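You operate a simulated robot arm through the tools that you are given. There is no shell and no other tool. Be economical: measure what you need, move in short steps, check, and stop when the job is done.

You run a simulated two-armed robot. Do the job below in one go: nothing can be reset, and whatever is moved stays where it is left.

Task
Lift out the finished fitting, dip the other once more, tray both.
Fine: the pocket displays show what is left; lever down till the DIP RUNS lamp is out, then up; both on the green fittings tray. Advice, not checked: let the wash tray drain over the tank.

The check looks at the end state, three seconds after you hand in, the way a careful person would. Anything else that was tipped, shoved, dropped, spilled or broken makes it a failure.

Robot
Two 7-joint arms with two-finger parallel grippers on one trunk, hanging from a carriage that runs on a gantry, over the field with the corners [-2159, 1025], [-2160, -255], [140, -257], [141, 1023] (x, y) and turns from -6.318 to 5.69 rad about z. Base frame: it is fixed where the carriage stands at the start and does not move with it; the origin is on the floor, on the carriage's upright axis, x ahead of it, y to its left, z up. Units: mm, rad, N and s.
The left shoulder is at the start at [40, 173, 1500], the right one opposite. With the tool pointing down near the work surface each hand reaches from about 100 to 660 mm from the robot's upright axis, wherever it stands, measured 20 degrees to its own side. Places, roughly: bath panel [1100, -700, 1000]; inside of the green fittings tray [900, -500, 900]; tank lever [1000, -100, 1000]. Payload 3.43 kg a hand.
The TCP of each hand is the grasp point between the finger pads, 30 mm short of the fingertips. In the tool frame z runs along the fingers and y along their closing line. The gripper opens to 94 mm. The fingers are 28 mm wide and 10 mm thick; the gripper's body (50 by 96 mm) begins 55 mm behind the TCP.
Orientation is that of the tool frame in the base frame, as a unit quaternion [x, y, z, w]. With the fingers straight down and closing along the base's y, the tool's x points along the base's -x, its y along +y and its z along -z.

Tools
- The arms move only by the tool arm_command. It takes "left_series", "right_series" or both (then of equal length, played together; a hand with none holds still); each is a list of rows, each a list of 7 numbers: the shift along the tool's x, y, z in units of 300 mm (1.0 is 300 mm), then the turn, a rotation vector about the tool's x, y, z in units of 45 degrees (1.0 is 45 degrees), then the finger opening in mm, from 0 to 94. In form: [[tx, ty, tz, ax, ay, az, hand], ...]. A call has 1 to 12 rows; each row is the pose to reach, as a shift and turn from the pose commanded when the call began, along the tool's axes at that moment. A call with a number of a shift or a turn outside -1 to 1 is refused whole. Rows are played at 5 a second. More than 50 mm and 0.15 rad between two rows, or a gripper value outside its range, and nothing of the call is played. A pose out of reach is approached as far as the arm can. The call stops where the force on the tool passes 80 N (or 10 N more than at its start, if that is more) or the arm is blocked; 0.2 s more then pass. Each finger travels about 72 mm/s and halts on what it meets, pressing with about 34 N; the grip force reading is that of the motor and also rises with nothing between the fingers. The clock runs only during rows and for 0.2 s after the last one: add rows that repeat a pose to give the fingers time. It gives the time, the measured TCP pose, the force on the tool (base axes), the opening and the grip force at its end, in the units of the frame above (readings bear some noise), with the torque about the TCP (base axes, N m) and any sound that the robot's microphone picked up.
- Cameras (640 x 400 px; columns grow to the right, rows downward): "scene" is now at [229.4, -11.7, 1779.7]; the picture's right is [-0.18, -0.98, 0.00], its down [-0.83, 0.16, -0.53] and it looks along [0.52, -0.10, -0.85] (base axes); focal length 267 px, centre (320, 200). "left" rides on the left gripper at [76, -14, -103] in its tool frame; the picture's right is [0.18, 0.98, 0.00], its down [-0.75, 0.14, -0.64] and it looks along [-0.63, 0.12, 0.77] (tool axes); focal length 243 px, centre (320, 200). "right" rides on the right gripper at [76, 14, -103] in its tool frame; the picture's right is [-0.18, 0.98, 0.00], its down [-0.75, -0.14, -0.64] and it looks along [-0.63, -0.12, 0.77] (tool axes); focal length 243 px, centre (320, 200). There is no depth. A picture from a camera that has moved, and an enlarged one, comes with that camera's place and axes in the base frame and with its lens.
- grab_frame(camera): a new picture of that camera. It takes no simulated time.
- slide_trunk(by): slides the trunk up (or, below 0, down) by that many mm; the arms and the scene camera ride with it, the base frame stays. It gives what a move gives, with no picture.
- drive_base(legs): drives the robot by 1 to 6 legs, each [ahead, left, turn to the left] in mm, mm and rad, along the robot's own axes; the way and the turn of a leg run together, so that a leg with both is an arc; at most 1500 mm and 3.142 rad a leg. The arms and the cameras ride along, it lands a little off, and it stops where it bumps. It keeps to its track: a leg is cut to what the track allows. It gives what a move gives.
- pan_tilt(pan, tilt): turns the head with the scene camera to pan (to the left, within 1.501 rad either way) and tilt (down, from -0.506 to 1.204), counted from straight ahead of the robot. It gives what a move gives.
- enlarge(camera, box): a new picture of the part [left, top, right, bottom] of that camera's present view, enlarged. It takes no simulated time.
- sign_off(): hands the job in; it is judged then, once.

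Go step by step. Nothing tells you exact positions but the pictures and the camera data: compare them with the known pose of the tool, close in by small moves and look again before you grip or let go. The budget is 120 turns and 92 pictures, counting those below and the enlarged ones. Unless the task says otherwise, let go and move clear before handing in.

The tools are called after "Emit:" as a command line: name --argument value ..., lists and objects as JSON in quotes. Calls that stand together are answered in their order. arm_command: Moves the arms, as the interface text tells. Its arguments: {"type":"object","properties":{"left_series":{"type":"array","items":{"type":"array","items":{"type":"number"}}},"right_series":{"type":"array","items":{"type":"array","items":{"type":"number"}}}},"required":[]} The other tools are called the same way: slide_trunk (by) slides the trunk up or down; drive_base (legs) drives the base; pan_tilt (pan, tilt) turns the head that bears the scene camera; grab_frame (camera) takes a picture; enlarge (camera, box) takes an enlarged picture of a part of a camera's view; sign_off () hands the job in.

At the start:

```text
time: 0.0
left_position: [638.4, 81.1, 1241.9]
left_ee_rot: [-0.009, 1.0, -0.002, 0.007]
left_wrist_force: [-2.6, -112.1, -70.9]
left_ft_torque: [14.49, -6.56, 10.07]
left_width: 94.0
left_gripper_force: 0.0
right_position: [394.1, -360.2, 1284.9]
right_ee_rot: [0.001, 1.0, -0.001, 0.0]
right_wrist_force: [-0.5, -0.2, 0.1]
right_ft_torque: [0.01, -0.01, 0.01]
right_width: 93.9
right_gripper_force: 0.0
trunk travel left (down, up): [-653.0, 128.0]
robot x, y, heading: [-2.4, -1.9, -0.0]
head pan, tilt: [-0.185, 1.007]
```

scene: 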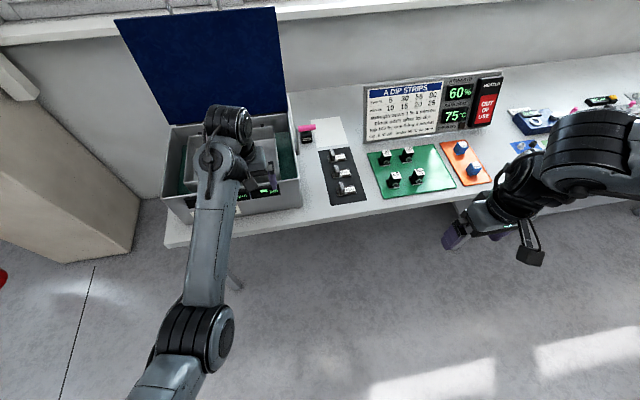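
right: 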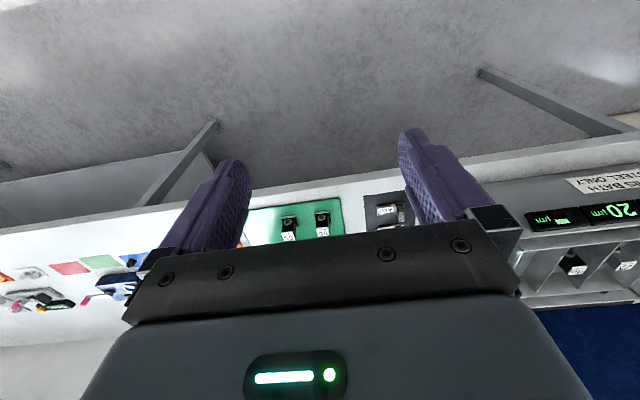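
left: 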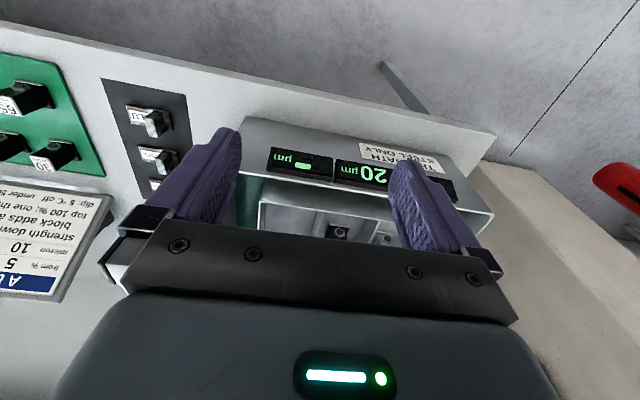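

I see a tank with an open blue lid on the left, a panel with instructions, blocks, dials and trays to the right; the left hand hovers over the tank and reads a strong force, so I look closer before moving.

Emit:
enlarge --camera "scene" --box '[110, 60, 350, 230]'

Emit:
enlarge --camera "scene" --box '[300, 60, 520, 210]'

Emit:
enlarge --camera "left" --box '[220, 100, 520, 290]'

```text
2.35 times, centred on (230, 145) of scene
camera zoom: at [229.4, -11.7, 1779.7], right [-0.18, -0.98, 0.0], down [-0.83, 0.16, -0.53], along [0.52, -0.1, -0.85], focal length 629 px, centre (532, 329)
```

zoom: 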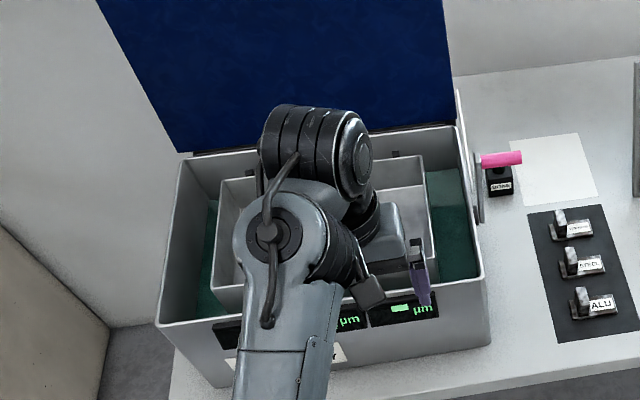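

```text
2.67 times, centred on (410, 135) of scene
camera zoom: at [229.4, -11.7, 1779.7], right [-0.18, -0.98, 0.0], down [-0.83, 0.16, -0.53], along [0.52, -0.1, -0.85], focal length 713 px, centre (80, 373)
```

zoom: 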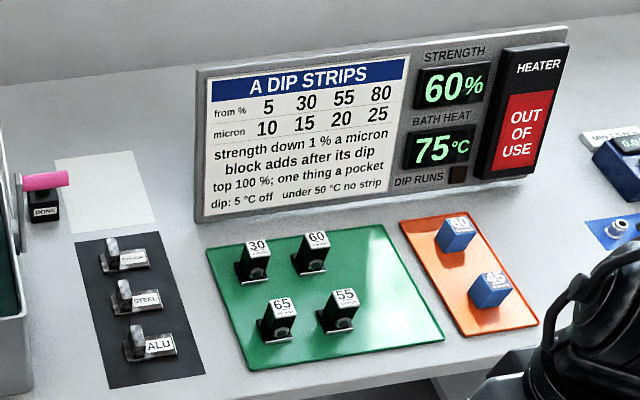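

```text
2.11 times, centred on (370, 195) of left
camera zoom: at [561.0, 66.9, 1341.4], right [-0.2, 0.98, -0.01], down [0.74, 0.16, 0.65], along [0.64, 0.13, -0.76], focal length 511 px, centre (215, 210)
```

zoom: 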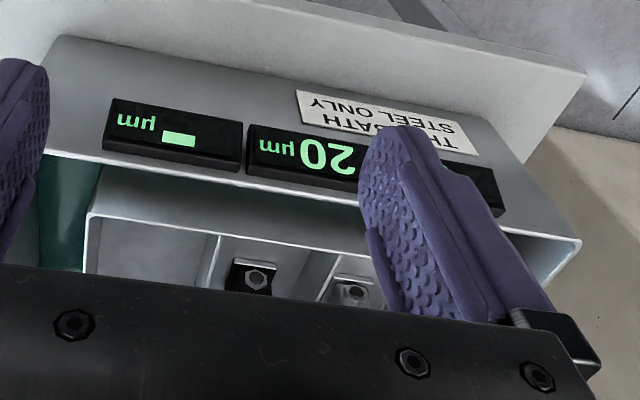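

The left hand may just be giving a start-up reading; I hold one row to re-read it and turn the head to see the rest of the bench.

Emit:
arm_command --left_series '[[0, 0, 0, 0, 0, 0, 94], [0, 0, 0, 0, 0, 0, 94]]'

Emit:
pan_tilt --pan -0.75 --tilt 0.85

Emit:
grab_frame --camera "scene"

```text
time: 0.6
left_position: [639.0, 82.6, 1240.5]
left_ee_rot: [-0.013, 1.0, -0.002, 0.008]
left_wrist_force: [4.7, -48.8, -34.0]
left_ft_torque: [6.31, -2.42, 4.39]
left_width: 94.0
left_gripper_force: 0.1
right_position: [395.1, -361.1, 1285.6]
right_ee_rot: [0.0, 1.0, -0.001, 0.001]
right_wrist_force: [0.0, -1.0, -0.2]
right_ft_torque: [-0.01, 0.02, 0.01]
right_width: 94.0
right_gripper_force: 0.0
trunk travel left (down, up): [-653.0, 128.0]
robot x, y, heading: [-0.5, 0.6, 0.001]
head pan, tilt: [-0.185, 1.007]
```

```text
time: 1.6
left_position: [638.0, 82.5, 1241.0]
left_ee_rot: [-0.012, 1.0, -0.003, 0.007]
left_wrist_force: [-0.5, -54.2, -36.3]
left_ft_torque: [6.96, -3.17, 4.78]
left_width: 94.0
left_gripper_force: 0.0
right_position: [393.7, -360.3, 1284.9]
right_ee_rot: [0.001, 1.0, -0.001, -0.001]
right_wrist_force: [0.2, -0.8, 0.0]
right_ft_torque: [0.01, -0.01, 0.01]
right_width: 93.9
right_gripper_force: 0.0
trunk travel left (down, up): [-653.0, 128.0]
robot x, y, heading: [0.8, 2.7, -0.001]
head pan, tilt: [-0.75, 0.85]
```

```text
85 pictures are left
camera scene: at [218.6, -52.3, 1791.3], right [-0.68, -0.73, 0.0], down [-0.55, 0.51, -0.66], along [0.48, -0.45, -0.75], focal length 267 px, centre (320, 200)
```

scene: 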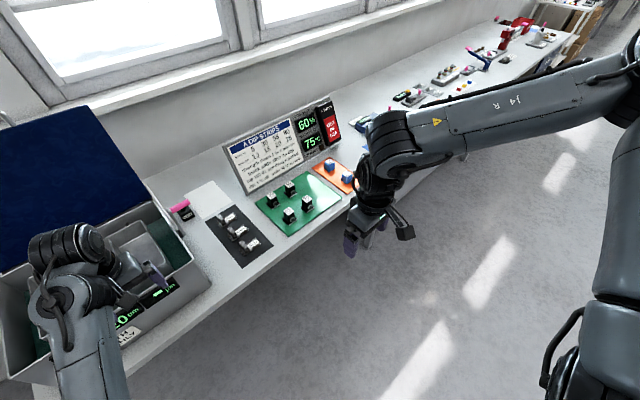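

The only green pad is at about (900, -500); the left hand still feels a push to -y and down, likely its own folded forearm, so I ease it away towards -y.

Emit:
arm_command --left_series '[[0, -0.05, 0, 0, 0, 0, 94], [0, -0.1, 0, 0, 0, 0, 94], [0, -0.15, 0, 0, 0, 0, 94], [0, -0.2, 0, 0, 0, 0, 94], [0, -0.2, 0, 0, 0, 0, 94]]'

```text
time: 2.8
left_position: [638.8, 22.3, 1240.5]
left_ee_rot: [-0.01, 1.0, -0.001, 0.007]
left_wrist_force: [0.5, 0.4, 1.5]
left_ft_torque: [0.01, 0.0, -0.03]
left_width: 93.9
left_gripper_force: 0.1
right_position: [394.8, -360.8, 1285.8]
right_ee_rot: [0.002, 1.0, -0.001, 0.0]
right_wrist_force: [0.1, 0.5, 0.0]
right_ft_torque: [-0.03, 0.0, 0.0]
right_width: 94.3
right_gripper_force: 0.0
trunk travel left (down, up): [-653.0, 128.0]
robot x, y, heading: [0.6, 0.7, 0.006]
head pan, tilt: [-0.75, 0.85]
```

The hand is free now. I pull it back and out of the way, then look at the tank.

Emit:
arm_command --left_series '[[0.1, -0.05, 0, 0, 0, 0, 94], [0.2, -0.05, 0, 0, 0, 0, 94], [0.3, 0, 0, 0, 0, 0, 94], [0.4, 0.1, 0, 0, 0, 0, 94], [0.5, 0.2, 0, 0, 0, 0, 94], [0.6, 0.3, 0, 0, 0, 0, 94], [0.7, 0.4, 0, 0, 0, 0, 94], [0.8, 0.5, 0, 0, 0, 0, 94]]'

Emit:
pan_tilt --pan 0.05 --tilt 0.85

Emit:
grab_frame --camera "scene"

Emit:
grab_frame --camera "left"

```text
time: 4.6
left_position: [472.5, 93.8, 1120.8]
left_ee_rot: [-0.012, 1.0, -0.003, 0.008]
left_wrist_force: [-1.2, -17.5, -5.9]
left_ft_torque: [2.18, -0.6, 1.57]
left_width: 93.9
left_gripper_force: 0.0
left hand out of reach, approached as far as the arm can: row 2, 3, 4, 5, 6, 7, 8
right_position: [394.9, -361.2, 1284.8]
right_ee_rot: [0.002, 1.0, -0.001, 0.0]
right_wrist_force: [0.3, -0.3, 1.1]
right_ft_torque: [0.03, 0.02, 0.04]
right_width: 94.0
right_gripper_force: 0.2
trunk travel left (down, up): [-653.0, 128.0]
robot x, y, heading: [-2.6, -0.7, 0.002]
head pan, tilt: [-0.75, 0.85]
```

```text
time: 5.7
left_position: [471.7, 95.2, 1120.3]
left_ee_rot: [-0.011, 1.0, -0.003, 0.008]
left_wrist_force: [-1.3, -22.1, -15.2]
left_ft_torque: [2.92, -1.46, 2.01]
left_width: 93.8
left_gripper_force: 0.0
right_position: [394.0, -361.9, 1285.0]
right_ee_rot: [0.001, 1.0, -0.001, 0.001]
right_wrist_force: [-0.1, -0.5, 0.8]
right_ft_torque: [-0.03, 0.01, -0.05]
right_width: 93.9
right_gripper_force: 0.0
trunk travel left (down, up): [-653.0, 128.0]
robot x, y, heading: [-0.8, 0.3, 0.004]
head pan, tilt: [0.051, 0.85]
```

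```text
84 pictures are left
camera scene: at [239.5, 4.9, 1791.3], right [0.05, -1.0, 0.0], down [-0.75, -0.04, -0.66], along [0.66, 0.03, -0.75], focal length 267 px, centre (320, 200)
```

scene: 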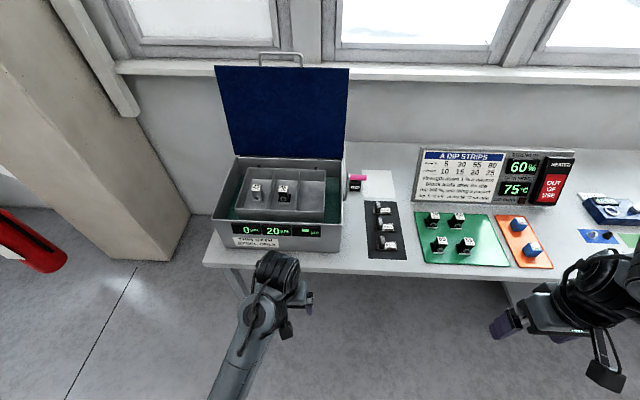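

```text
83 pictures are left
camera left: at [395.5, 78.8, 1221.6], right [-0.2, 0.98, -0.01], down [0.74, 0.16, 0.65], along [0.64, 0.13, -0.76], focal length 243 px, centre (320, 200)
```

left: 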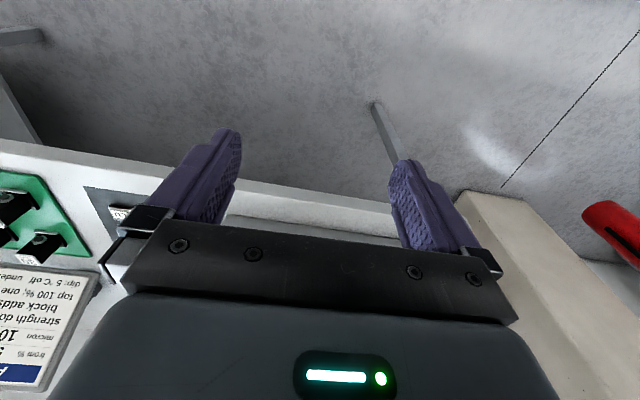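

The pocket displays read 0, 20 and a dash. I enlarge the tank, tray and panel.

Emit:
enlarge --camera "scene" --box '[215, 150, 375, 250]'

Emit:
enlarge --camera "scene" --box '[360, 190, 520, 290]'

```text
4.00 times, centred on (295, 200) of scene
camera zoom: at [239.5, 4.9, 1791.3], right [0.05, -1.0, 0.0], down [-0.75, -0.04, -0.66], along [0.66, 0.03, -0.75], focal length 1069 px, centre (420, 200)
```

zoom: 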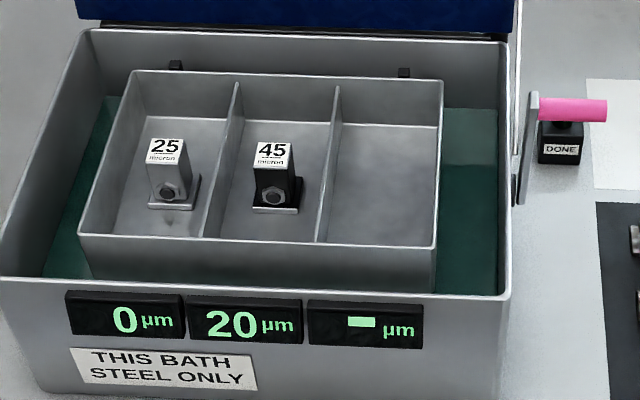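

```text
4.00 times, centred on (440, 240) of scene
camera zoom: at [239.5, 4.9, 1791.3], right [0.05, -1.0, 0.0], down [-0.75, -0.04, -0.66], along [0.66, 0.03, -0.75], focal length 1069 px, centre (-160, 40)
```

zoom: 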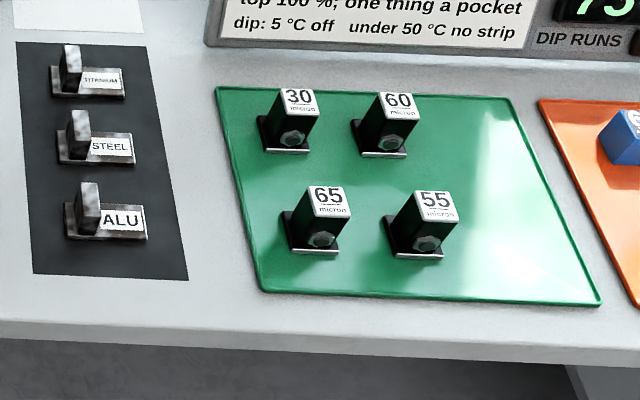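

Left pocket 0 µm holds the finished 25-micron fitting, the middle pocket 20 µm holds the 45-micron one, and strength 60 % strips 20 µm, so a single dip suffices. I bring the left hand back up to a reachable spot first, then drive closer.

Emit:
arm_command --left_series '[[-0.1, -0.1, 0, 0, 0, 0, 94], [-0.2, -0.2, 0, 0, 0, 0, 94], [-0.3, -0.3, 0, 0, 0, 0, 94], [-0.4, -0.3, 0, 0, 0, 0, 94], [-0.5, -0.3, 0, 0, 0, 0, 94], [-0.5, -0.3, 0, 0, 0, 0, 94]]'

```text
time: 7.1
left_position: [625.1, 9.0, 1124.5]
left_ee_rot: [-0.01, 1.0, -0.002, 0.007]
left_wrist_force: [0.4, -0.3, 0.1]
left_ft_torque: [-0.01, 0.02, 0.0]
left_width: 93.9
left_gripper_force: 0.0
right_position: [394.9, -360.3, 1285.1]
right_ee_rot: [0.001, 1.0, -0.001, 0.0]
right_wrist_force: [-0.3, -0.8, 0.3]
right_ft_torque: [0.01, -0.02, 0.0]
right_width: 93.9
right_gripper_force: 0.1
trunk travel left (down, up): [-653.0, 128.0]
robot x, y, heading: [-3.7, 2.5, -0.001]
head pan, tilt: [0.051, 0.85]
```

The hand is free again. I lift it to z≈1270 and test moving it outward to the left.

Emit:
arm_command --left_series '[[0, 0, -0.13, 0, 0, 0, 94], [0, 0, -0.26, 0, 0, 0, 94], [0, 0, -0.39, 0, 0, 0, 94], [0, 0, -0.5, 0, 0, 0, 94], [0, 0.15, -0.5, 0, 0, 0, 94], [0, 0.3, -0.5, 0, 0, 0, 94], [0, 0.45, -0.5, 0, 0, 0, 94], [0, 0.6, -0.5, 0, 0, 0, 94], [0, 0.6, -0.5, 0, 0, 0, 94]]'

Emit:
grab_frame --camera "scene"

```text
time: 8.4
left_position: [629.4, 35.5, 1253.6]
left_ee_rot: [-0.022, 1.0, -0.003, 0.01]
left_wrist_force: [0.6, -20.5, -11.9]
left_ft_torque: [2.8, -1.07, 1.9]
left_width: 94.0
left_gripper_force: 0.0
left hand out of reach, approached as far as the arm can: row 4, 5, 6
right_position: [394.7, -361.7, 1285.1]
right_ee_rot: [0.0, 1.0, -0.001, 0.001]
right_wrist_force: [-0.6, -1.0, 0.0]
right_ft_torque: [0.0, 0.0, -0.01]
right_width: 93.9
right_gripper_force: 0.0
trunk travel left (down, up): [-653.0, 128.0]
robot x, y, heading: [0.2, -1.0, 0.001]
head pan, tilt: [0.051, 0.85]
stopped in row 6 (left hand): the force on the tool passed its limit at 103 N (the readings are from after the stop); the commanded pose is now the measured one
```

```text
80 pictures are left
camera scene: at [239.5, 4.7, 1791.3], right [0.05, -1.0, 0.0], down [-0.75, -0.04, -0.66], along [0.66, 0.03, -0.75], focal length 267 px, centre (320, 200)
```

scene: 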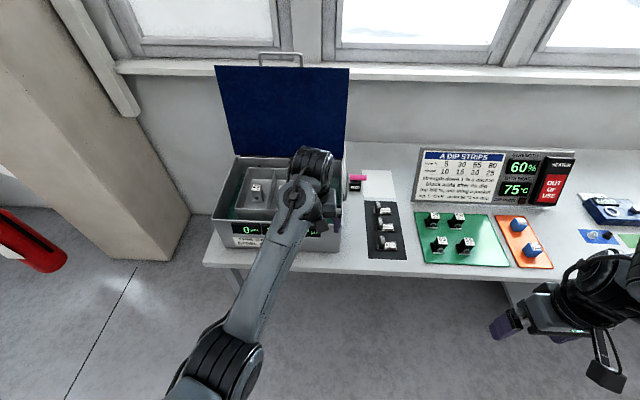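

The contact is the hand's camera bracket against its own forearm when the hand is high and to the left. I drop the hand a little and to the right, drive to the front of the track, and look again.

Emit:
arm_command --left_series '[[0, -0.1, 0, 0, 0, 0, 94], [0, -0.2, 0.1, 0, 0, 0, 94], [0, -0.2, 0.15, 0, 0, 0, 94]]'

Emit:
drive_base --legs '[[100, 100, 0]]'

Emit:
slide_trunk --by 120

Emit:
grab_frame --camera "scene"

Emit:
grab_frame --camera "left"

```text
time: 9.2
left_position: [632.7, -23.4, 1209.2]
left_ee_rot: [-0.021, 1.0, -0.003, 0.008]
left_wrist_force: [-0.9, -0.3, 0.1]
left_ft_torque: [0.0, 0.02, 0.0]
left_width: 93.8
left_gripper_force: 0.1
right_position: [394.4, -361.4, 1285.4]
right_ee_rot: [0.001, 1.0, 0.0, 0.0]
right_wrist_force: [0.1, 0.5, -0.1]
right_ft_torque: [-0.03, 0.01, 0.01]
right_width: 94.0
right_gripper_force: 0.0
trunk travel left (down, up): [-653.0, 128.0]
robot x, y, heading: [1.0, 1.5, -0.001]
head pan, tilt: [0.051, 0.85]
```

```text
time: 10.5
left_position: [732.8, 77.5, 1209.7]
left_ee_rot: [-0.021, 1.0, -0.003, 0.008]
left_wrist_force: [0.1, -0.2, -1.2]
left_ft_torque: [0.0, -0.04, -0.02]
left_width: 94.0
left_gripper_force: 0.0
right_position: [494.2, -260.0, 1286.0]
right_ee_rot: [-0.001, 1.0, 0.0, 0.0]
right_wrist_force: [0.0, 0.1, 1.2]
right_ft_torque: [-0.01, 0.0, 0.03]
right_width: 94.1
right_gripper_force: 0.0
trunk travel left (down, up): [-653.0, 128.0]
robot x, y, heading: [105.1, 101.9, 0.002]
head pan, tilt: [0.051, 0.85]
```

```text
time: 12.0
left_position: [732.4, 77.0, 1328.5]
left_ee_rot: [-0.022, 1.0, -0.003, 0.008]
left_wrist_force: [-0.6, 0.1, 0.0]
left_ft_torque: [0.0, 0.0, -0.01]
left_width: 94.0
left_gripper_force: 0.1
right_position: [495.5, -260.0, 1404.9]
right_ee_rot: [0.0, 1.0, -0.002, 0.0]
right_wrist_force: [-0.5, -0.7, 0.6]
right_ft_torque: [-0.02, 0.02, -0.01]
right_width: 94.1
right_gripper_force: 0.0
trunk travel left (down, up): [-773.0, 8.0]
robot x, y, heading: [100.4, 96.5, -0.0]
head pan, tilt: [0.051, 0.85]
```

```text
79 pictures are left
camera scene: at [339.1, 105.6, 1911.3], right [0.05, -1.0, 0.0], down [-0.75, -0.04, -0.66], along [0.66, 0.03, -0.75], focal length 267 px, centre (320, 200)
```

scene: 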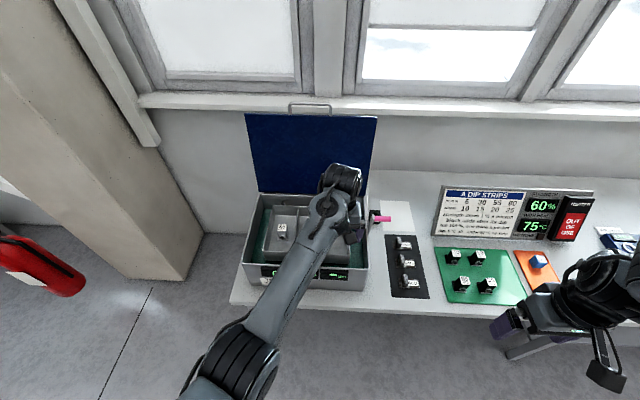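

```text
78 pictures are left
camera left: at [656.2, 60.9, 1429.6], right [-0.23, 0.97, -0.01], down [0.74, 0.18, 0.65], along [0.64, 0.14, -0.76], focal length 243 px, centre (320, 200)
```

left: 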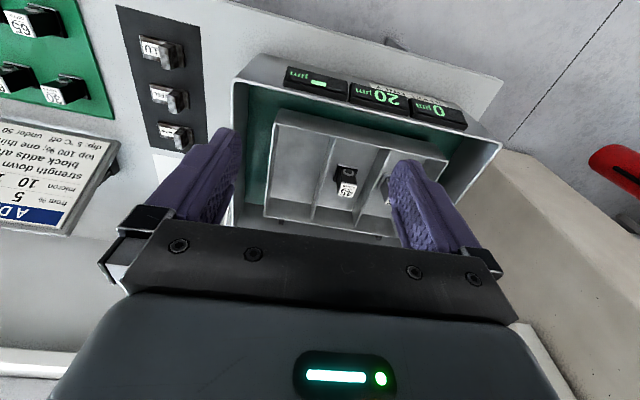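

Triangulating: fitting 45 is near (935, 175), fitting 25 near y 265, tank rim z≈1060, lever handle near (976, -103, 1090), tray x 740–986, y -675…-368, z≈885. Since the track ends at x 140, I turn the robot right so the left shoulder comes forward.

Emit:
drive_base --legs '[[40, 100, 0], [0, 0, -1.25]]'

Emit:
pan_tilt --pan 1.25 --tilt 0.9

Emit:
grab_frame --camera "scene"

```text
time: 16.3
left_position: [316.3, -410.1, 1328.9]
left_ee_rot: [0.569, 0.823, -0.008, 0.004]
left_wrist_force: [-0.5, 0.3, 0.1]
left_ft_torque: [0.01, 0.0, 0.04]
left_width: 93.9
left_gripper_force: 0.1
right_position: [-80.8, -289.0, 1405.3]
right_ee_rot: [0.587, 0.81, -0.001, -0.001]
right_wrist_force: [0.4, 1.1, -0.3]
right_ft_torque: [0.04, -0.02, 0.01]
right_width: 94.1
right_gripper_force: 0.1
trunk travel left (down, up): [-773.0, 8.0]
robot x, y, heading: [140.9, 202.6, -1.251]
head pan, tilt: [0.051, 0.85]
```

```text
time: 17.7
left_position: [314.6, -408.3, 1328.5]
left_ee_rot: [0.568, 0.823, -0.007, 0.004]
left_wrist_force: [0.0, -0.4, 1.0]
left_ft_torque: [0.01, -0.02, -0.03]
left_width: 94.1
left_gripper_force: 0.0
right_position: [-79.4, -287.4, 1404.4]
right_ee_rot: [0.586, 0.81, -0.001, 0.0]
right_wrist_force: [0.0, -0.2, 0.5]
right_ft_torque: [0.03, -0.01, -0.02]
right_width: 94.1
right_gripper_force: 0.2
trunk travel left (down, up): [-773.0, 8.0]
robot x, y, heading: [138.6, 203.6, -1.252]
head pan, tilt: [1.25, 0.901]
```

```text
77 pictures are left
camera scene: at [266.5, 48.9, 1907.5], right [0.0, -1.0, 0.0], down [-0.78, 0.0, -0.62], along [0.62, 0.0, -0.78], focal length 267 px, centre (320, 200)
```

scene: 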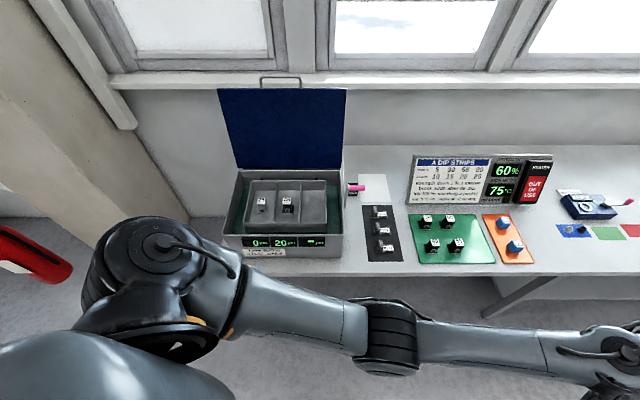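

The view to the tank is clear now. I swing the left hand round towards the tank in stages, yawing it as it goes.

Emit:
arm_command --left_series '[[0.026, 0.122, 0, 0, 0, -0.064, 94], [0.052, 0.245, 0, 0, 0, -0.128, 94], [0.078, 0.367, 0, 0, 0, -0.19, 94], [0.104, 0.49, 0, 0, 0, -0.255, 94], [0.13, 0.612, 0, 0, 0, -0.32, 94], [0.155, 0.735, 0, 0, 0, -0.383, 94], [0.181, 0.857, 0, 0, 0, -0.446, 94], [0.207, 0.98, 0, 0, 0, -0.51, 94]]'

```text
time: 19.5
left_position: [507.6, -265.4, 1270.1]
left_ee_rot: [0.413, 0.911, -0.009, 0.005]
left_wrist_force: [-0.1, 0.3, 0.2]
left_ft_torque: [0.02, 0.0, -0.02]
left_width: 94.1
left_gripper_force: 0.0
left hand out of reach, approached as far as the arm can: row 4, 5, 6, 7, 8
right_position: [-78.9, -287.3, 1405.8]
right_ee_rot: [0.587, 0.81, 0.0, 0.0]
right_wrist_force: [-0.1, 0.2, -0.6]
right_ft_torque: [-0.02, 0.02, 0.0]
right_width: 94.1
right_gripper_force: 0.1
trunk travel left (down, up): [-773.0, 8.0]
robot x, y, heading: [138.8, 202.0, -1.254]
head pan, tilt: [1.25, 0.901]
```

Too small a radius pushes the hand down; I keep to a wider arc.

Emit:
arm_command --left_series '[[-0.031, 0.133, 0, 0, 0, -0.08, 94], [-0.061, 0.265, 0, 0, 0, -0.16, 94], [-0.092, 0.398, 0, 0, 0, -0.24, 94], [-0.123, 0.53, 0, 0, 0, -0.32, 94], [-0.154, 0.663, 0, 0, 0, -0.4, 94], [-0.184, 0.795, 0, 0, 0, -0.48, 94], [-0.215, 0.928, 0, 0, 0, -0.56, 94]]'

```text
time: 21.1
left_position: [755.6, -119.3, 1268.0]
left_ee_rot: [0.184, 0.983, -0.009, 0.002]
left_wrist_force: [0.2, -0.3, -0.2]
left_ft_torque: [-0.04, -0.01, 0.0]
left_width: 94.1
left_gripper_force: 0.0
left hand out of reach, approached as far as the arm can: row 1, 2, 3, 4, 5, 6
right_position: [-79.8, -288.9, 1405.6]
right_ee_rot: [0.587, 0.81, -0.002, 0.001]
right_wrist_force: [0.4, -0.5, 0.6]
right_ft_torque: [-0.02, -0.01, 0.0]
right_width: 94.2
right_gripper_force: 0.0
trunk travel left (down, up): [-773.0, 8.0]
robot x, y, heading: [139.1, 198.3, -1.247]
head pan, tilt: [1.25, 0.901]
```

Continuing to a spot over the front of the tank with fingers closing along y.

Emit:
arm_command --left_series '[[-0.02, 0.138, 0, 0, 0, -0.078, 94], [-0.04, 0.277, 0, 0, 0, -0.157, 94], [-0.06, 0.415, 0, 0, 0, -0.235, 94], [-0.08, 0.553, 0, 0, 0, -0.313, 94], [-0.1, 0.692, 0, 0, 0, -0.392, 94], [-0.121, 0.83, 0, 0, 0, -0.47, 94], [-0.121, 0.83, 0, 0, 0, -0.47, 94]]'

Emit:
grab_frame --camera "left"

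Emit:
grab_frame --camera "scene"

Emit:
enlarge --camera "scene" --box '[210, 150, 370, 250]'

```text
time: 22.1
left_position: [823.1, 9.4, 1253.9]
left_ee_rot: [0.065, 0.998, -0.01, 0.003]
left_wrist_force: [-3.2, -23.4, -12.2]
left_ft_torque: [2.82, -1.41, 2.04]
left_width: 93.7
left_gripper_force: 0.1
left hand out of reach, approached as far as the arm can: row 1, 2, 3, 4
right_position: [-80.0, -287.3, 1405.1]
right_ee_rot: [0.586, 0.81, -0.001, 0.0]
right_wrist_force: [0.3, -0.6, 0.5]
right_ft_torque: [0.0, 0.0, 0.01]
right_width: 93.8
right_gripper_force: 0.0
trunk travel left (down, up): [-773.0, 8.0]
robot x, y, heading: [141.5, 199.6, -1.253]
head pan, tilt: [1.25, 0.901]
stopped in row 4 (left hand): the force on the tool passed its limit at 118 N (the readings are from after the stop); the commanded pose is now the measured one
```

```text
76 pictures are left
camera left: at [745.5, 6.3, 1355.4], right [-0.06, 1.0, -0.02], down [0.76, 0.06, 0.64], along [0.64, 0.02, -0.76], focal length 243 px, centre (320, 200)
```

left: 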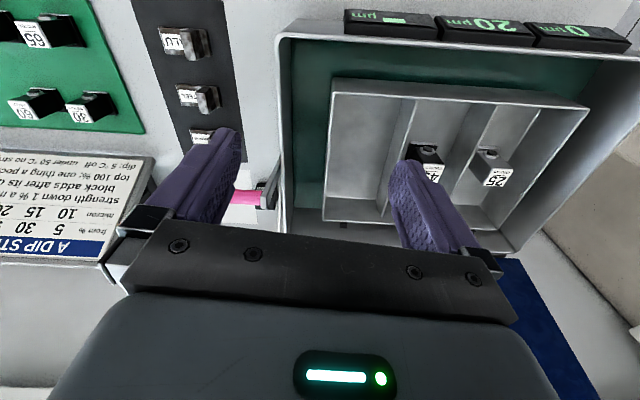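

```text
75 pictures are left
camera scene: at [266.4, 48.8, 1907.5], right [0.0, -1.0, 0.0], down [-0.78, 0.0, -0.62], along [0.62, 0.0, -0.78], focal length 267 px, centre (320, 200)
```

scene: 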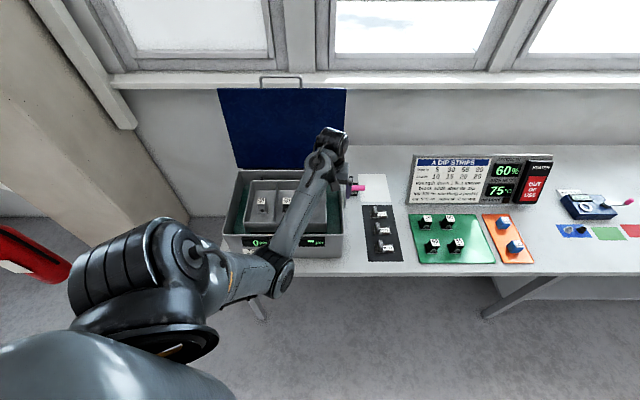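

```text
4.00 times, centred on (290, 200) of scene
camera zoom: at [266.4, 48.8, 1907.5], right [0.0, -1.0, 0.0], down [-0.78, 0.0, -0.62], along [0.62, 0.0, -0.78], focal length 1069 px, centre (440, 200)
```

zoom: 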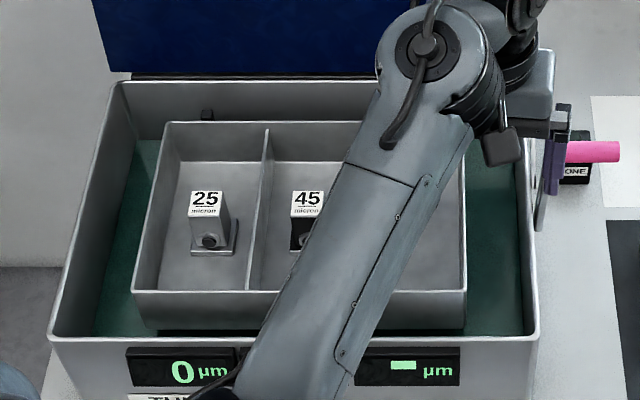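

The bracket again meets the forearm; pitching the fingers forward opens that angle and adds reach. I back off slightly and pitch 25° forward.

Emit:
arm_command --left_series '[[0, -0.1, 0, 0, 0, 0, 94], [0, -0.15, 0, 0, -0.15, 0, 94], [0, -0.15, 0, 0, -0.3, 0, 94], [0, -0.15, 0, 0, -0.45, 0, 94], [0, -0.15, 0, 0, -0.56, 0, 94], [0, -0.15, 0, 0, -0.56, 0, 94]]'

```text
time: 23.4
left_position: [816.2, -34.8, 1255.7]
left_ee_rot: [0.062, 0.973, -0.024, 0.221]
left_wrist_force: [0.3, -0.9, 0.2]
left_ft_torque: [0.02, 0.02, -0.01]
left_width: 93.8
left_gripper_force: 0.0
right_position: [-79.0, -287.2, 1404.9]
right_ee_rot: [0.586, 0.81, -0.001, 0.0]
right_wrist_force: [0.6, -0.7, 0.5]
right_ft_torque: [0.03, 0.01, -0.02]
right_width: 94.0
right_gripper_force: 0.1
trunk travel left (down, up): [-773.0, 8.0]
robot x, y, heading: [140.9, 201.2, -1.25]
head pan, tilt: [1.25, 0.901]
```

Clear of contact. Now shift left over the tank, with the yaw trimmed.

Emit:
arm_command --left_series '[[-0.009, 0.136, 0.001, -0.014, 0, -0.029, 94], [-0.018, 0.271, 0.003, -0.028, 0, -0.058, 94], [-0.028, 0.407, 0.004, -0.042, 0, -0.088, 94], [-0.037, 0.542, 0.006, -0.056, 0, -0.117, 94], [-0.046, 0.678, 0.007, -0.07, 0, -0.146, 94], [-0.046, 0.678, 0.007, -0.07, 0, -0.146, 94]]'

Emit:
grab_frame --camera "left"

```text
time: 24.9
left_position: [857.0, 165.6, 1254.9]
left_ee_rot: [0.001, 0.975, -0.01, 0.221]
left_wrist_force: [0.4, -0.5, 0.3]
left_ft_torque: [-0.04, -0.01, 0.02]
left_width: 93.8
left_gripper_force: 0.1
right_position: [-79.6, -288.1, 1405.0]
right_ee_rot: [0.586, 0.811, 0.0, -0.001]
right_wrist_force: [0.2, -0.9, -0.2]
right_ft_torque: [0.0, -0.02, 0.01]
right_width: 93.9
right_gripper_force: 0.0
trunk travel left (down, up): [-773.0, 8.0]
robot x, y, heading: [140.8, 202.7, -1.249]
head pan, tilt: [1.25, 0.901]
```

```text
73 pictures are left
camera left: at [744.7, 152.7, 1313.8], right [-0.16, 0.98, -0.1], down [0.41, 0.16, 0.9], along [0.9, 0.11, -0.42], focal length 243 px, centre (320, 200)
```

left: 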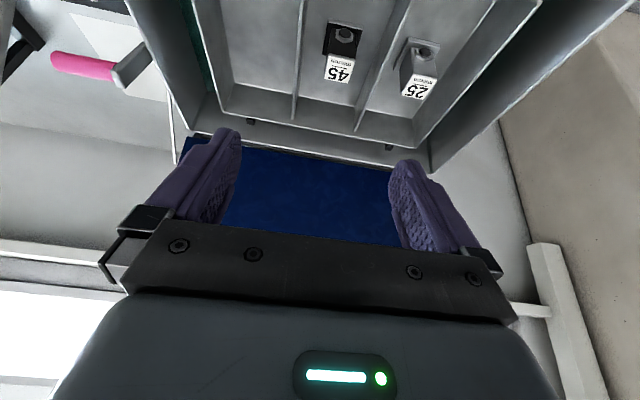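

No contact in this pose. Better triangulation gives label 45 at about (963, 187, 1018), label 25 at (966, 295, 1018), inner tray rim z≈1028, floor ≈966. I move above the finished 25 fitting with fingers at 62 mm.

Emit:
arm_command --left_series '[[-0.031, 0.088, 0.105, 0, 0, 0, 80], [-0.062, 0.177, 0.21, 0, 0, 0, 70], [-0.093, 0.265, 0.316, 0, 0, 0, 62], [-0.124, 0.354, 0.421, 0, 0, 0, 62], [-0.155, 0.442, 0.526, 0, 0, 0, 62], [-0.155, 0.442, 0.526, 0, 0, 0, 62]]'

Emit:
grab_frame --camera "left"

Emit:
enlarge --camera "scene" --box '[210, 150, 370, 250]'

```text
time: 26.2
left_position: [965.7, 294.3, 1129.4]
left_ee_rot: [0.001, 0.975, -0.011, 0.22]
left_wrist_force: [0.5, 0.3, -0.1]
left_ft_torque: [-0.05, -0.02, -0.02]
left_width: 61.7
left_gripper_force: 0.1
right_position: [-79.0, -287.6, 1405.9]
right_ee_rot: [0.586, 0.81, -0.001, -0.001]
right_wrist_force: [0.1, 0.4, 0.3]
right_ft_torque: [0.02, 0.02, 0.0]
right_width: 94.1
right_gripper_force: 0.1
trunk travel left (down, up): [-773.0, 8.0]
robot x, y, heading: [144.1, 199.6, -1.253]
head pan, tilt: [1.25, 0.901]
```

```text
72 pictures are left
camera left: at [855.2, 281.5, 1189.5], right [-0.16, 0.98, -0.1], down [0.41, 0.16, 0.9], along [0.9, 0.1, -0.42], focal length 243 px, centre (320, 200)
```

left: 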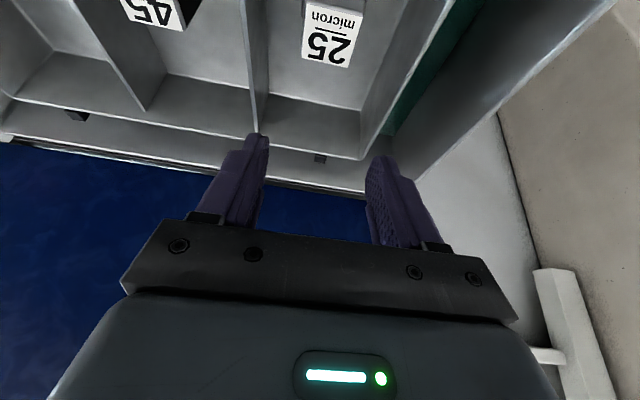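

```text
4.00 times, centred on (290, 200) of scene
camera zoom: at [266.4, 48.9, 1907.4], right [0.0, -1.0, 0.0], down [-0.78, 0.0, -0.62], along [0.62, 0.0, -0.78], focal length 1069 px, centre (440, 200)
```

zoom: 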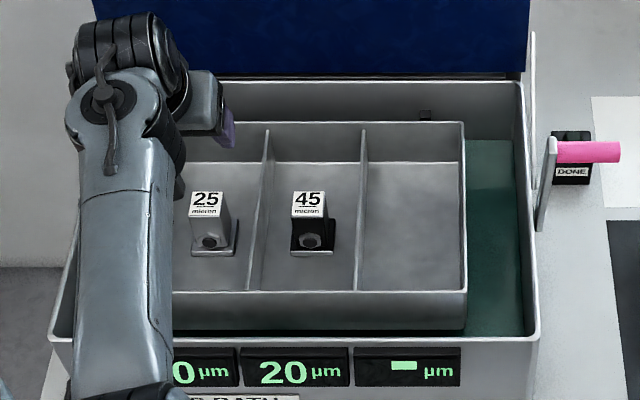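

The hand is above the 25 fitting; it sits a few mm to the right and nearer. I go half-way down and look again.

Emit:
arm_command --left_series '[[0.055, -0.003, 0.101, 0, 0, 0, 56], [0.111, -0.006, 0.202, 0, 0, 0, 56], [0.111, -0.006, 0.202, 0, 0, 0, 56]]'

Emit:
grab_frame --camera "left"

Emit:
enlarge --camera "scene" --box '[210, 150, 370, 250]'

```text
time: 27.1
left_position: [964.5, 290.7, 1061.6]
left_ee_rot: [0.001, 0.976, -0.01, 0.22]
left_wrist_force: [0.4, -0.3, -0.2]
left_ft_torque: [0.01, 0.03, -0.01]
left_width: 56.2
left_gripper_force: 0.2
right_position: [-78.8, -287.7, 1404.9]
right_ee_rot: [0.586, 0.81, -0.001, 0.0]
right_wrist_force: [-0.3, 0.1, 0.8]
right_ft_torque: [-0.02, 0.0, 0.02]
right_width: 93.9
right_gripper_force: 0.1
trunk travel left (down, up): [-773.0, 8.0]
robot x, y, heading: [138.0, 200.0, -1.251]
head pan, tilt: [1.25, 0.901]
```

```text
70 pictures are left
camera left: at [851.6, 278.4, 1120.7], right [-0.16, 0.98, -0.1], down [0.41, 0.16, 0.9], along [0.9, 0.11, -0.42], focal length 243 px, centre (320, 200)
```

left: 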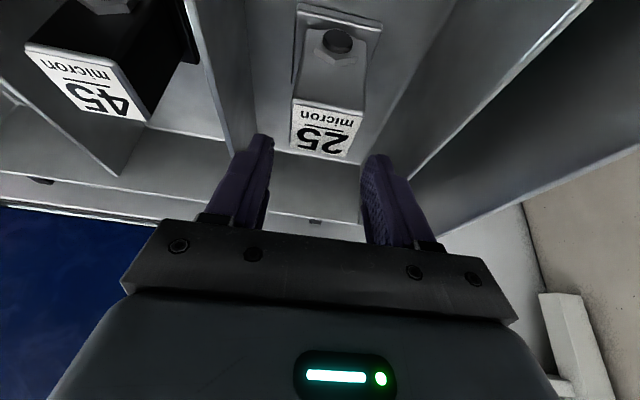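

```text
4.00 times, centred on (290, 200) of scene
camera zoom: at [266.4, 49.0, 1907.5], right [0.0, -1.0, 0.0], down [-0.78, 0.0, -0.62], along [0.62, 0.0, -0.78], focal length 1069 px, centre (440, 200)
```

zoom: 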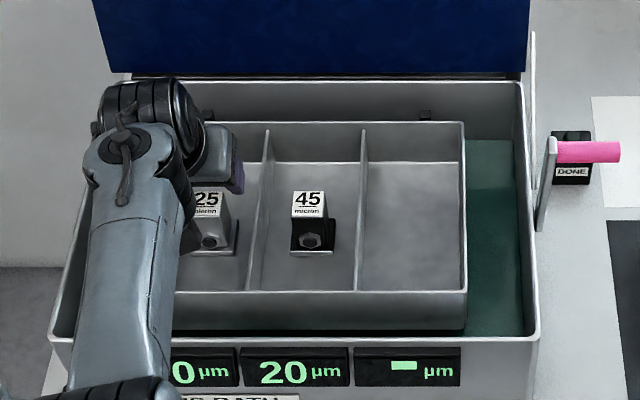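

Refined: the 25's top is at about (952, 289, 1036), 32 mm wide. I lower the TCP to 1019 around the post.

Emit:
arm_command --left_series '[[0.045, -0.002, 0.057, 0, 0, 0, 56], [0.09, -0.003, 0.114, 0, 0, 0, 56], [0.09, -0.003, 0.114, 0, 0, 0, 56]]'

Emit:
grab_frame --camera "left"

```text
time: 27.9
left_position: [953.5, 288.1, 1020.0]
left_ee_rot: [0.001, 0.975, -0.01, 0.221]
left_wrist_force: [-0.4, 0.8, -0.5]
left_ft_torque: [0.0, 0.01, -0.02]
left_width: 55.8
left_gripper_force: 0.1
right_position: [-80.1, -288.1, 1405.7]
right_ee_rot: [0.586, 0.811, -0.001, 0.0]
right_wrist_force: [-0.2, 0.3, 0.2]
right_ft_torque: [0.02, 0.0, 0.01]
right_width: 94.1
right_gripper_force: 0.1
trunk travel left (down, up): [-773.0, 8.0]
robot x, y, heading: [141.3, 198.2, -1.253]
head pan, tilt: [1.25, 0.901]
```

```text
68 pictures are left
camera left: at [841.5, 276.8, 1077.9], right [-0.16, 0.98, -0.1], down [0.41, 0.16, 0.9], along [0.9, 0.11, -0.42], focal length 243 px, centre (320, 200)
```

left: 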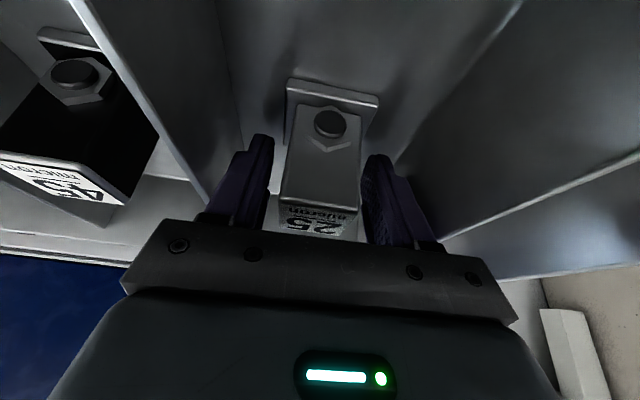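

The post stands centered between the fingers. Closing.

Emit:
arm_command --left_series '[[0, 0.003, 0, 0, 0, 0, 40], [0, 0.003, 0, 0, 0, 0, 25], [0, 0.003, 0, 0, 0, 0, 20], [0, 0.003, 0, 0, 0, 0, 20], [0, 0.003, 0, 0, 0, 0, 20]]'

Emit:
grab_frame --camera "left"

```text
time: 29.1
left_position: [953.5, 290.2, 1018.2]
left_ee_rot: [0.0, 0.976, -0.01, 0.219]
left_wrist_force: [0.2, -0.8, 0.2]
left_ft_torque: [-0.05, -0.07, -0.03]
left_width: 45.6
left_gripper_force: 33.9
right_position: [-78.6, -289.1, 1405.3]
right_ee_rot: [0.586, 0.81, -0.001, 0.0]
right_wrist_force: [0.7, 0.0, -0.1]
right_ft_torque: [0.01, 0.0, 0.03]
right_width: 93.8
right_gripper_force: 0.1
trunk travel left (down, up): [-773.0, 8.0]
robot x, y, heading: [141.3, 200.8, -1.249]
head pan, tilt: [1.25, 0.901]
```

```text
67 pictures are left
camera left: at [841.4, 277.7, 1078.0], right [-0.16, 0.98, -0.1], down [0.41, 0.16, 0.9], along [0.9, 0.11, -0.42], focal length 243 px, centre (320, 200)
```

left: 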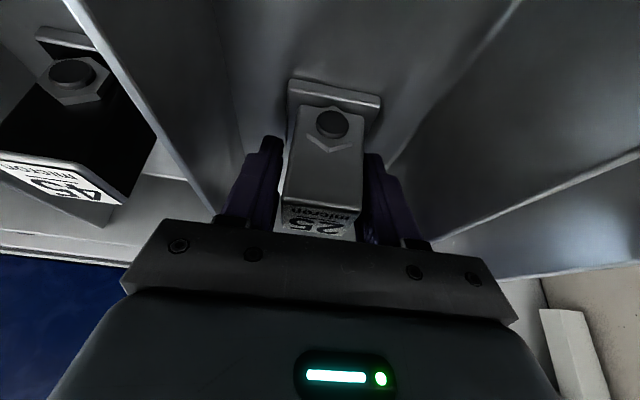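

Gripped at 45.6 mm with full force. I lift straight up to z≈1155.

Emit:
arm_command --left_series '[[-0.036, -0.002, -0.075, 0, 0, 0, 20], [-0.072, -0.003, -0.15, 0, 0, 0, 20], [-0.108, -0.005, -0.225, 0, 0, 0, 20], [-0.144, -0.006, -0.3, 0, 0, 0, 20], [-0.187, -0.008, -0.39, 0, 0, 0, 20], [-0.187, -0.008, -0.39, 0, 0, 0, 20]]'

Emit:
grab_frame --camera "left"

Emit:
enlarge --camera "scene" --box '[210, 150, 370, 250]'

```text
time: 30.4
left_position: [954.0, 290.5, 1149.8]
left_ee_rot: [0.0, 0.975, -0.01, 0.22]
left_wrist_force: [0.3, 0.0, -1.5]
left_ft_torque: [-0.03, -0.03, 0.0]
left_width: 45.2
left_gripper_force: 34.2
right_position: [-79.6, -287.7, 1404.6]
right_ee_rot: [0.586, 0.81, -0.001, -0.001]
right_wrist_force: [-0.6, 0.1, 0.3]
right_ft_torque: [-0.02, -0.04, 0.01]
right_width: 94.0
right_gripper_force: 0.1
trunk travel left (down, up): [-773.0, 8.0]
robot x, y, heading: [137.0, 199.3, -1.251]
head pan, tilt: [1.25, 0.901]
```

```text
66 pictures are left
camera left: at [841.5, 277.7, 1208.6], right [-0.16, 0.98, -0.1], down [0.41, 0.16, 0.9], along [0.9, 0.11, -0.42], focal length 243 px, centre (320, 200)
```

left: 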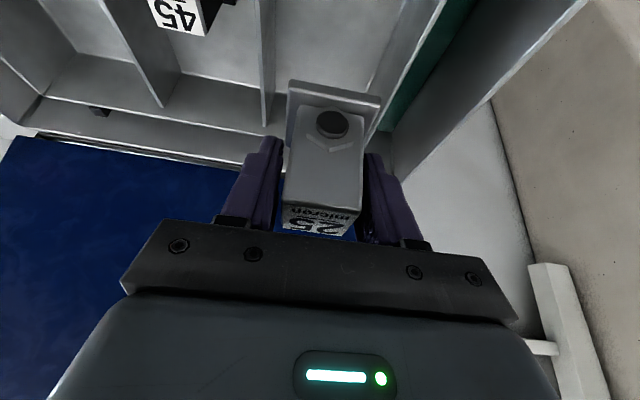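

```text
4.00 times, centred on (290, 200) of scene
camera zoom: at [266.4, 48.9, 1907.4], right [0.0, -1.0, 0.0], down [-0.78, 0.0, -0.62], along [0.62, 0.0, -0.78], focal length 1069 px, centre (440, 200)
```

zoom: 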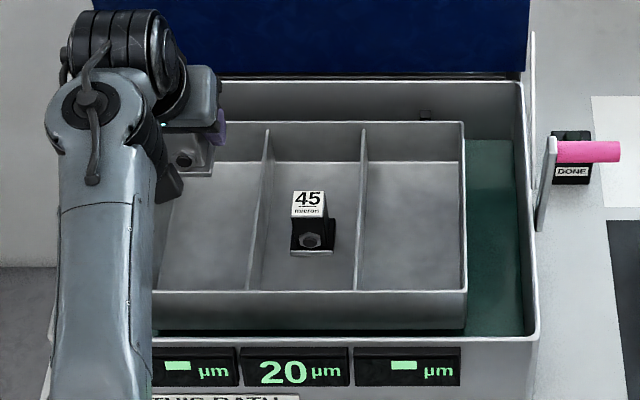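

The finished fitting is held, its display shows a dash. I pull back and up a little, then drive along the bench towards the tray, turning right.

Emit:
arm_command --left_series '[[0.068, -0.001, -0.1, 0, 0, 0, 20], [0.136, -0.003, -0.2, 0, 0, 0, 20], [0.205, -0.004, -0.24, 0, 0, 0, 20], [0.273, -0.005, -0.278, 0, 0, 0, 20], [0.273, -0.005, -0.278, 0, 0, 0, 20]]'

Emit:
drive_base --legs '[[426, -144, 0]]'

Emit:
grab_frame --camera "scene"

```text
time: 31.6
left_position: [843.9, 289.5, 1189.3]
left_ee_rot: [0.001, 0.976, -0.01, 0.22]
left_wrist_force: [-0.2, -0.3, -3.3]
left_ft_torque: [-0.01, -0.02, 0.02]
left_width: 45.2
left_gripper_force: 34.0
right_position: [-79.6, -287.1, 1406.3]
right_ee_rot: [0.586, 0.81, -0.002, -0.001]
right_wrist_force: [0.7, -1.1, -0.3]
right_ft_torque: [-0.02, -0.01, 0.02]
right_width: 94.2
right_gripper_force: 0.0
trunk travel left (down, up): [-773.0, 8.0]
robot x, y, heading: [137.9, 197.6, -1.254]
head pan, tilt: [1.25, 0.901]
```

```text
time: 34.4
left_position: [839.8, -163.3, 1189.3]
left_ee_rot: [0.005, 0.975, -0.01, 0.22]
left_wrist_force: [0.9, -0.5, -2.5]
left_ft_torque: [0.0, -0.01, 0.0]
left_width: 45.7
left_gripper_force: 34.6
right_position: [-88.7, -734.7, 1406.3]
right_ee_rot: [0.589, 0.808, 0.0, -0.001]
right_wrist_force: [0.4, 0.0, 0.5]
right_ft_torque: [0.07, 0.0, 0.0]
right_width: 94.2
right_gripper_force: 0.1
trunk travel left (down, up): [-773.0, 8.0]
robot x, y, heading: [133.7, -250.0, -1.26]
head pan, tilt: [1.25, 0.901]
```

```text
64 pictures are left
camera scene: at [260.1, -400.9, 1907.4], right [-0.01, -1.0, 0.0], down [-0.78, 0.01, -0.62], along [0.62, -0.01, -0.78], focal length 267 px, centre (320, 200)
```

scene: 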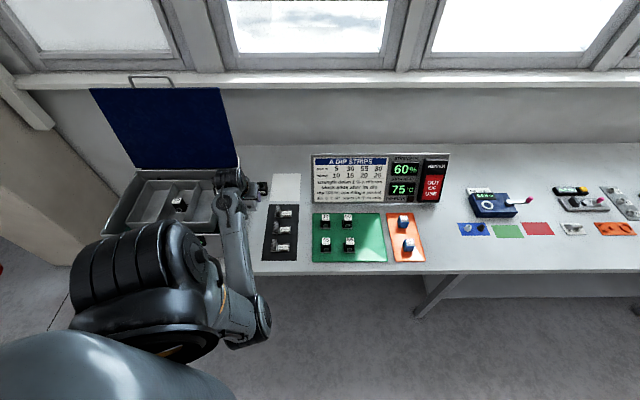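

I take a closer look at the tray to fix its coordinates.

Emit:
enlarge --camera "scene" --box '[240, 150, 450, 281]'

Emit:
enlarge --camera "left" --box '[0, 0, 640, 400]'

```text
3.05 times, centred on (345, 216) of scene
camera zoom: at [260.1, -400.9, 1907.4], right [-0.01, -1.0, 0.0], down [-0.78, 0.01, -0.62], along [0.62, -0.01, -0.78], focal length 814 px, centre (244, 153)
```

zoom: 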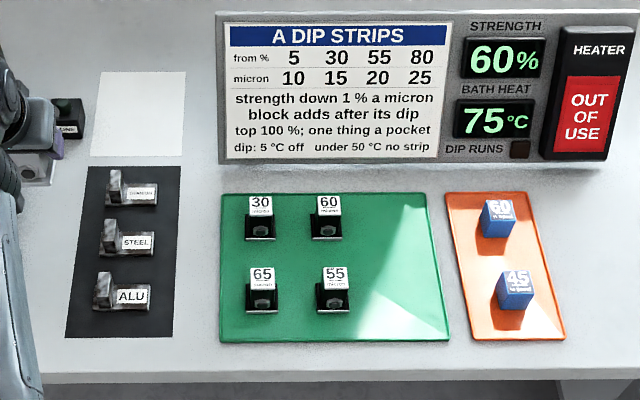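

```text
1.00 times, centred on (320, 200) of left (not enlarged: the box is as wide or as high as the picture)
camera zoom: at [727.7, -175.5, 1248.5], right [-0.15, 0.98, -0.1], down [0.41, 0.15, 0.9], along [0.9, 0.1, -0.42], focal length 243 px, centre (320, 200)
```

zoom: 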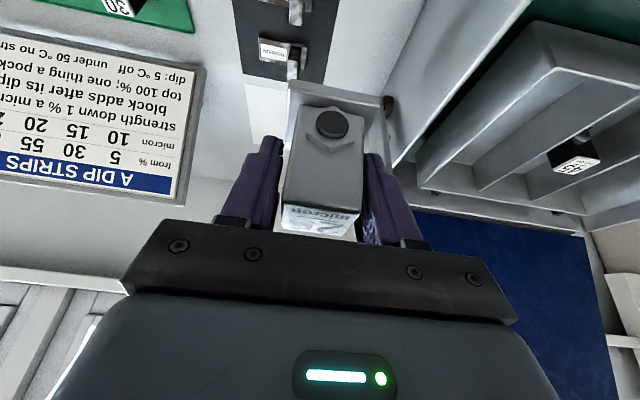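

Tray surface z≈867, spanning x 755–1005, y -697…-377, fittings at (801|924, -435|-537), so the strip around y≈-635 is free. I turn right to carry the held fitting over it.

Emit:
drive_base --legs '[[0, 0, -0.62]]'

Emit:
pan_tilt --pan 1.45 --tilt 0.95

Emit:
grab_frame --camera "scene"

Emit:
grab_frame --camera "left"

```text
time: 36.5
left_position: [757.5, -590.7, 1189.8]
left_ee_rot: [0.303, 0.927, -0.077, 0.206]
left_wrist_force: [0.2, 0.3, -1.8]
left_ft_torque: [0.03, -0.02, 0.02]
left_width: 45.3
left_gripper_force: 34.5
right_position: [-330.4, -514.2, 1404.9]
right_ee_rot: [0.808, 0.589, -0.001, -0.001]
right_wrist_force: [0.2, 0.5, -0.3]
right_ft_torque: [-0.01, 0.0, 0.03]
right_width: 94.1
right_gripper_force: 0.0
trunk travel left (down, up): [-773.0, 8.0]
robot x, y, heading: [132.1, -250.7, -1.885]
head pan, tilt: [1.25, 0.901]
```

```text
time: 37.2
left_position: [757.3, -591.2, 1187.7]
left_ee_rot: [0.302, 0.927, -0.077, 0.207]
left_wrist_force: [-0.8, 0.1, -3.0]
left_ft_torque: [0.03, 0.01, 0.06]
left_width: 45.5
left_gripper_force: 34.1
right_position: [-330.1, -515.6, 1405.5]
right_ee_rot: [0.808, 0.589, -0.001, -0.001]
right_wrist_force: [0.4, 0.9, -0.4]
right_ft_torque: [0.01, -0.04, 0.02]
right_width: 94.0
right_gripper_force: 0.1
trunk travel left (down, up): [-773.0, 8.0]
robot x, y, heading: [138.2, -247.8, -1.878]
head pan, tilt: [1.45, 0.949]
```

```text
61 pictures are left
camera scene: at [152.9, -430.6, 1903.8], right [-0.42, -0.91, 0.0], down [-0.74, 0.34, -0.58], along [0.53, -0.24, -0.81], focal length 267 px, centre (320, 200)
```

scene: 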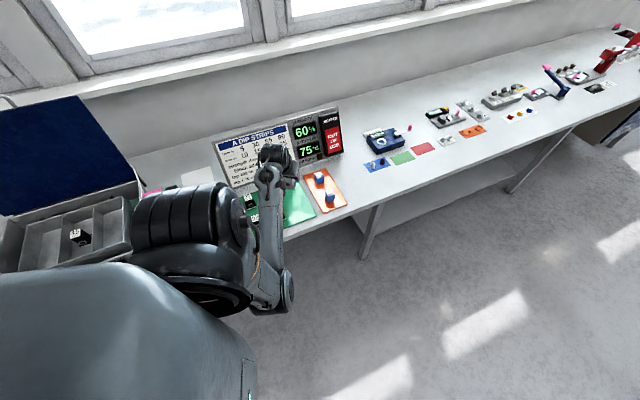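

```text
60 pictures are left
camera left: at [659.5, -534.3, 1248.3], right [0.45, 0.89, -0.1], down [0.42, -0.11, 0.9], along [0.79, -0.44, -0.42], focal length 243 px, centre (320, 200)
```

left: 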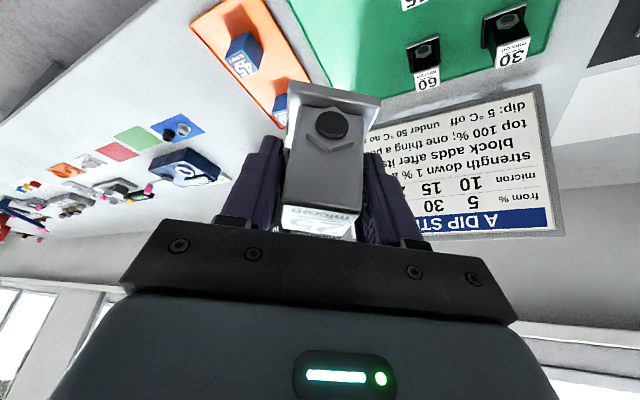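

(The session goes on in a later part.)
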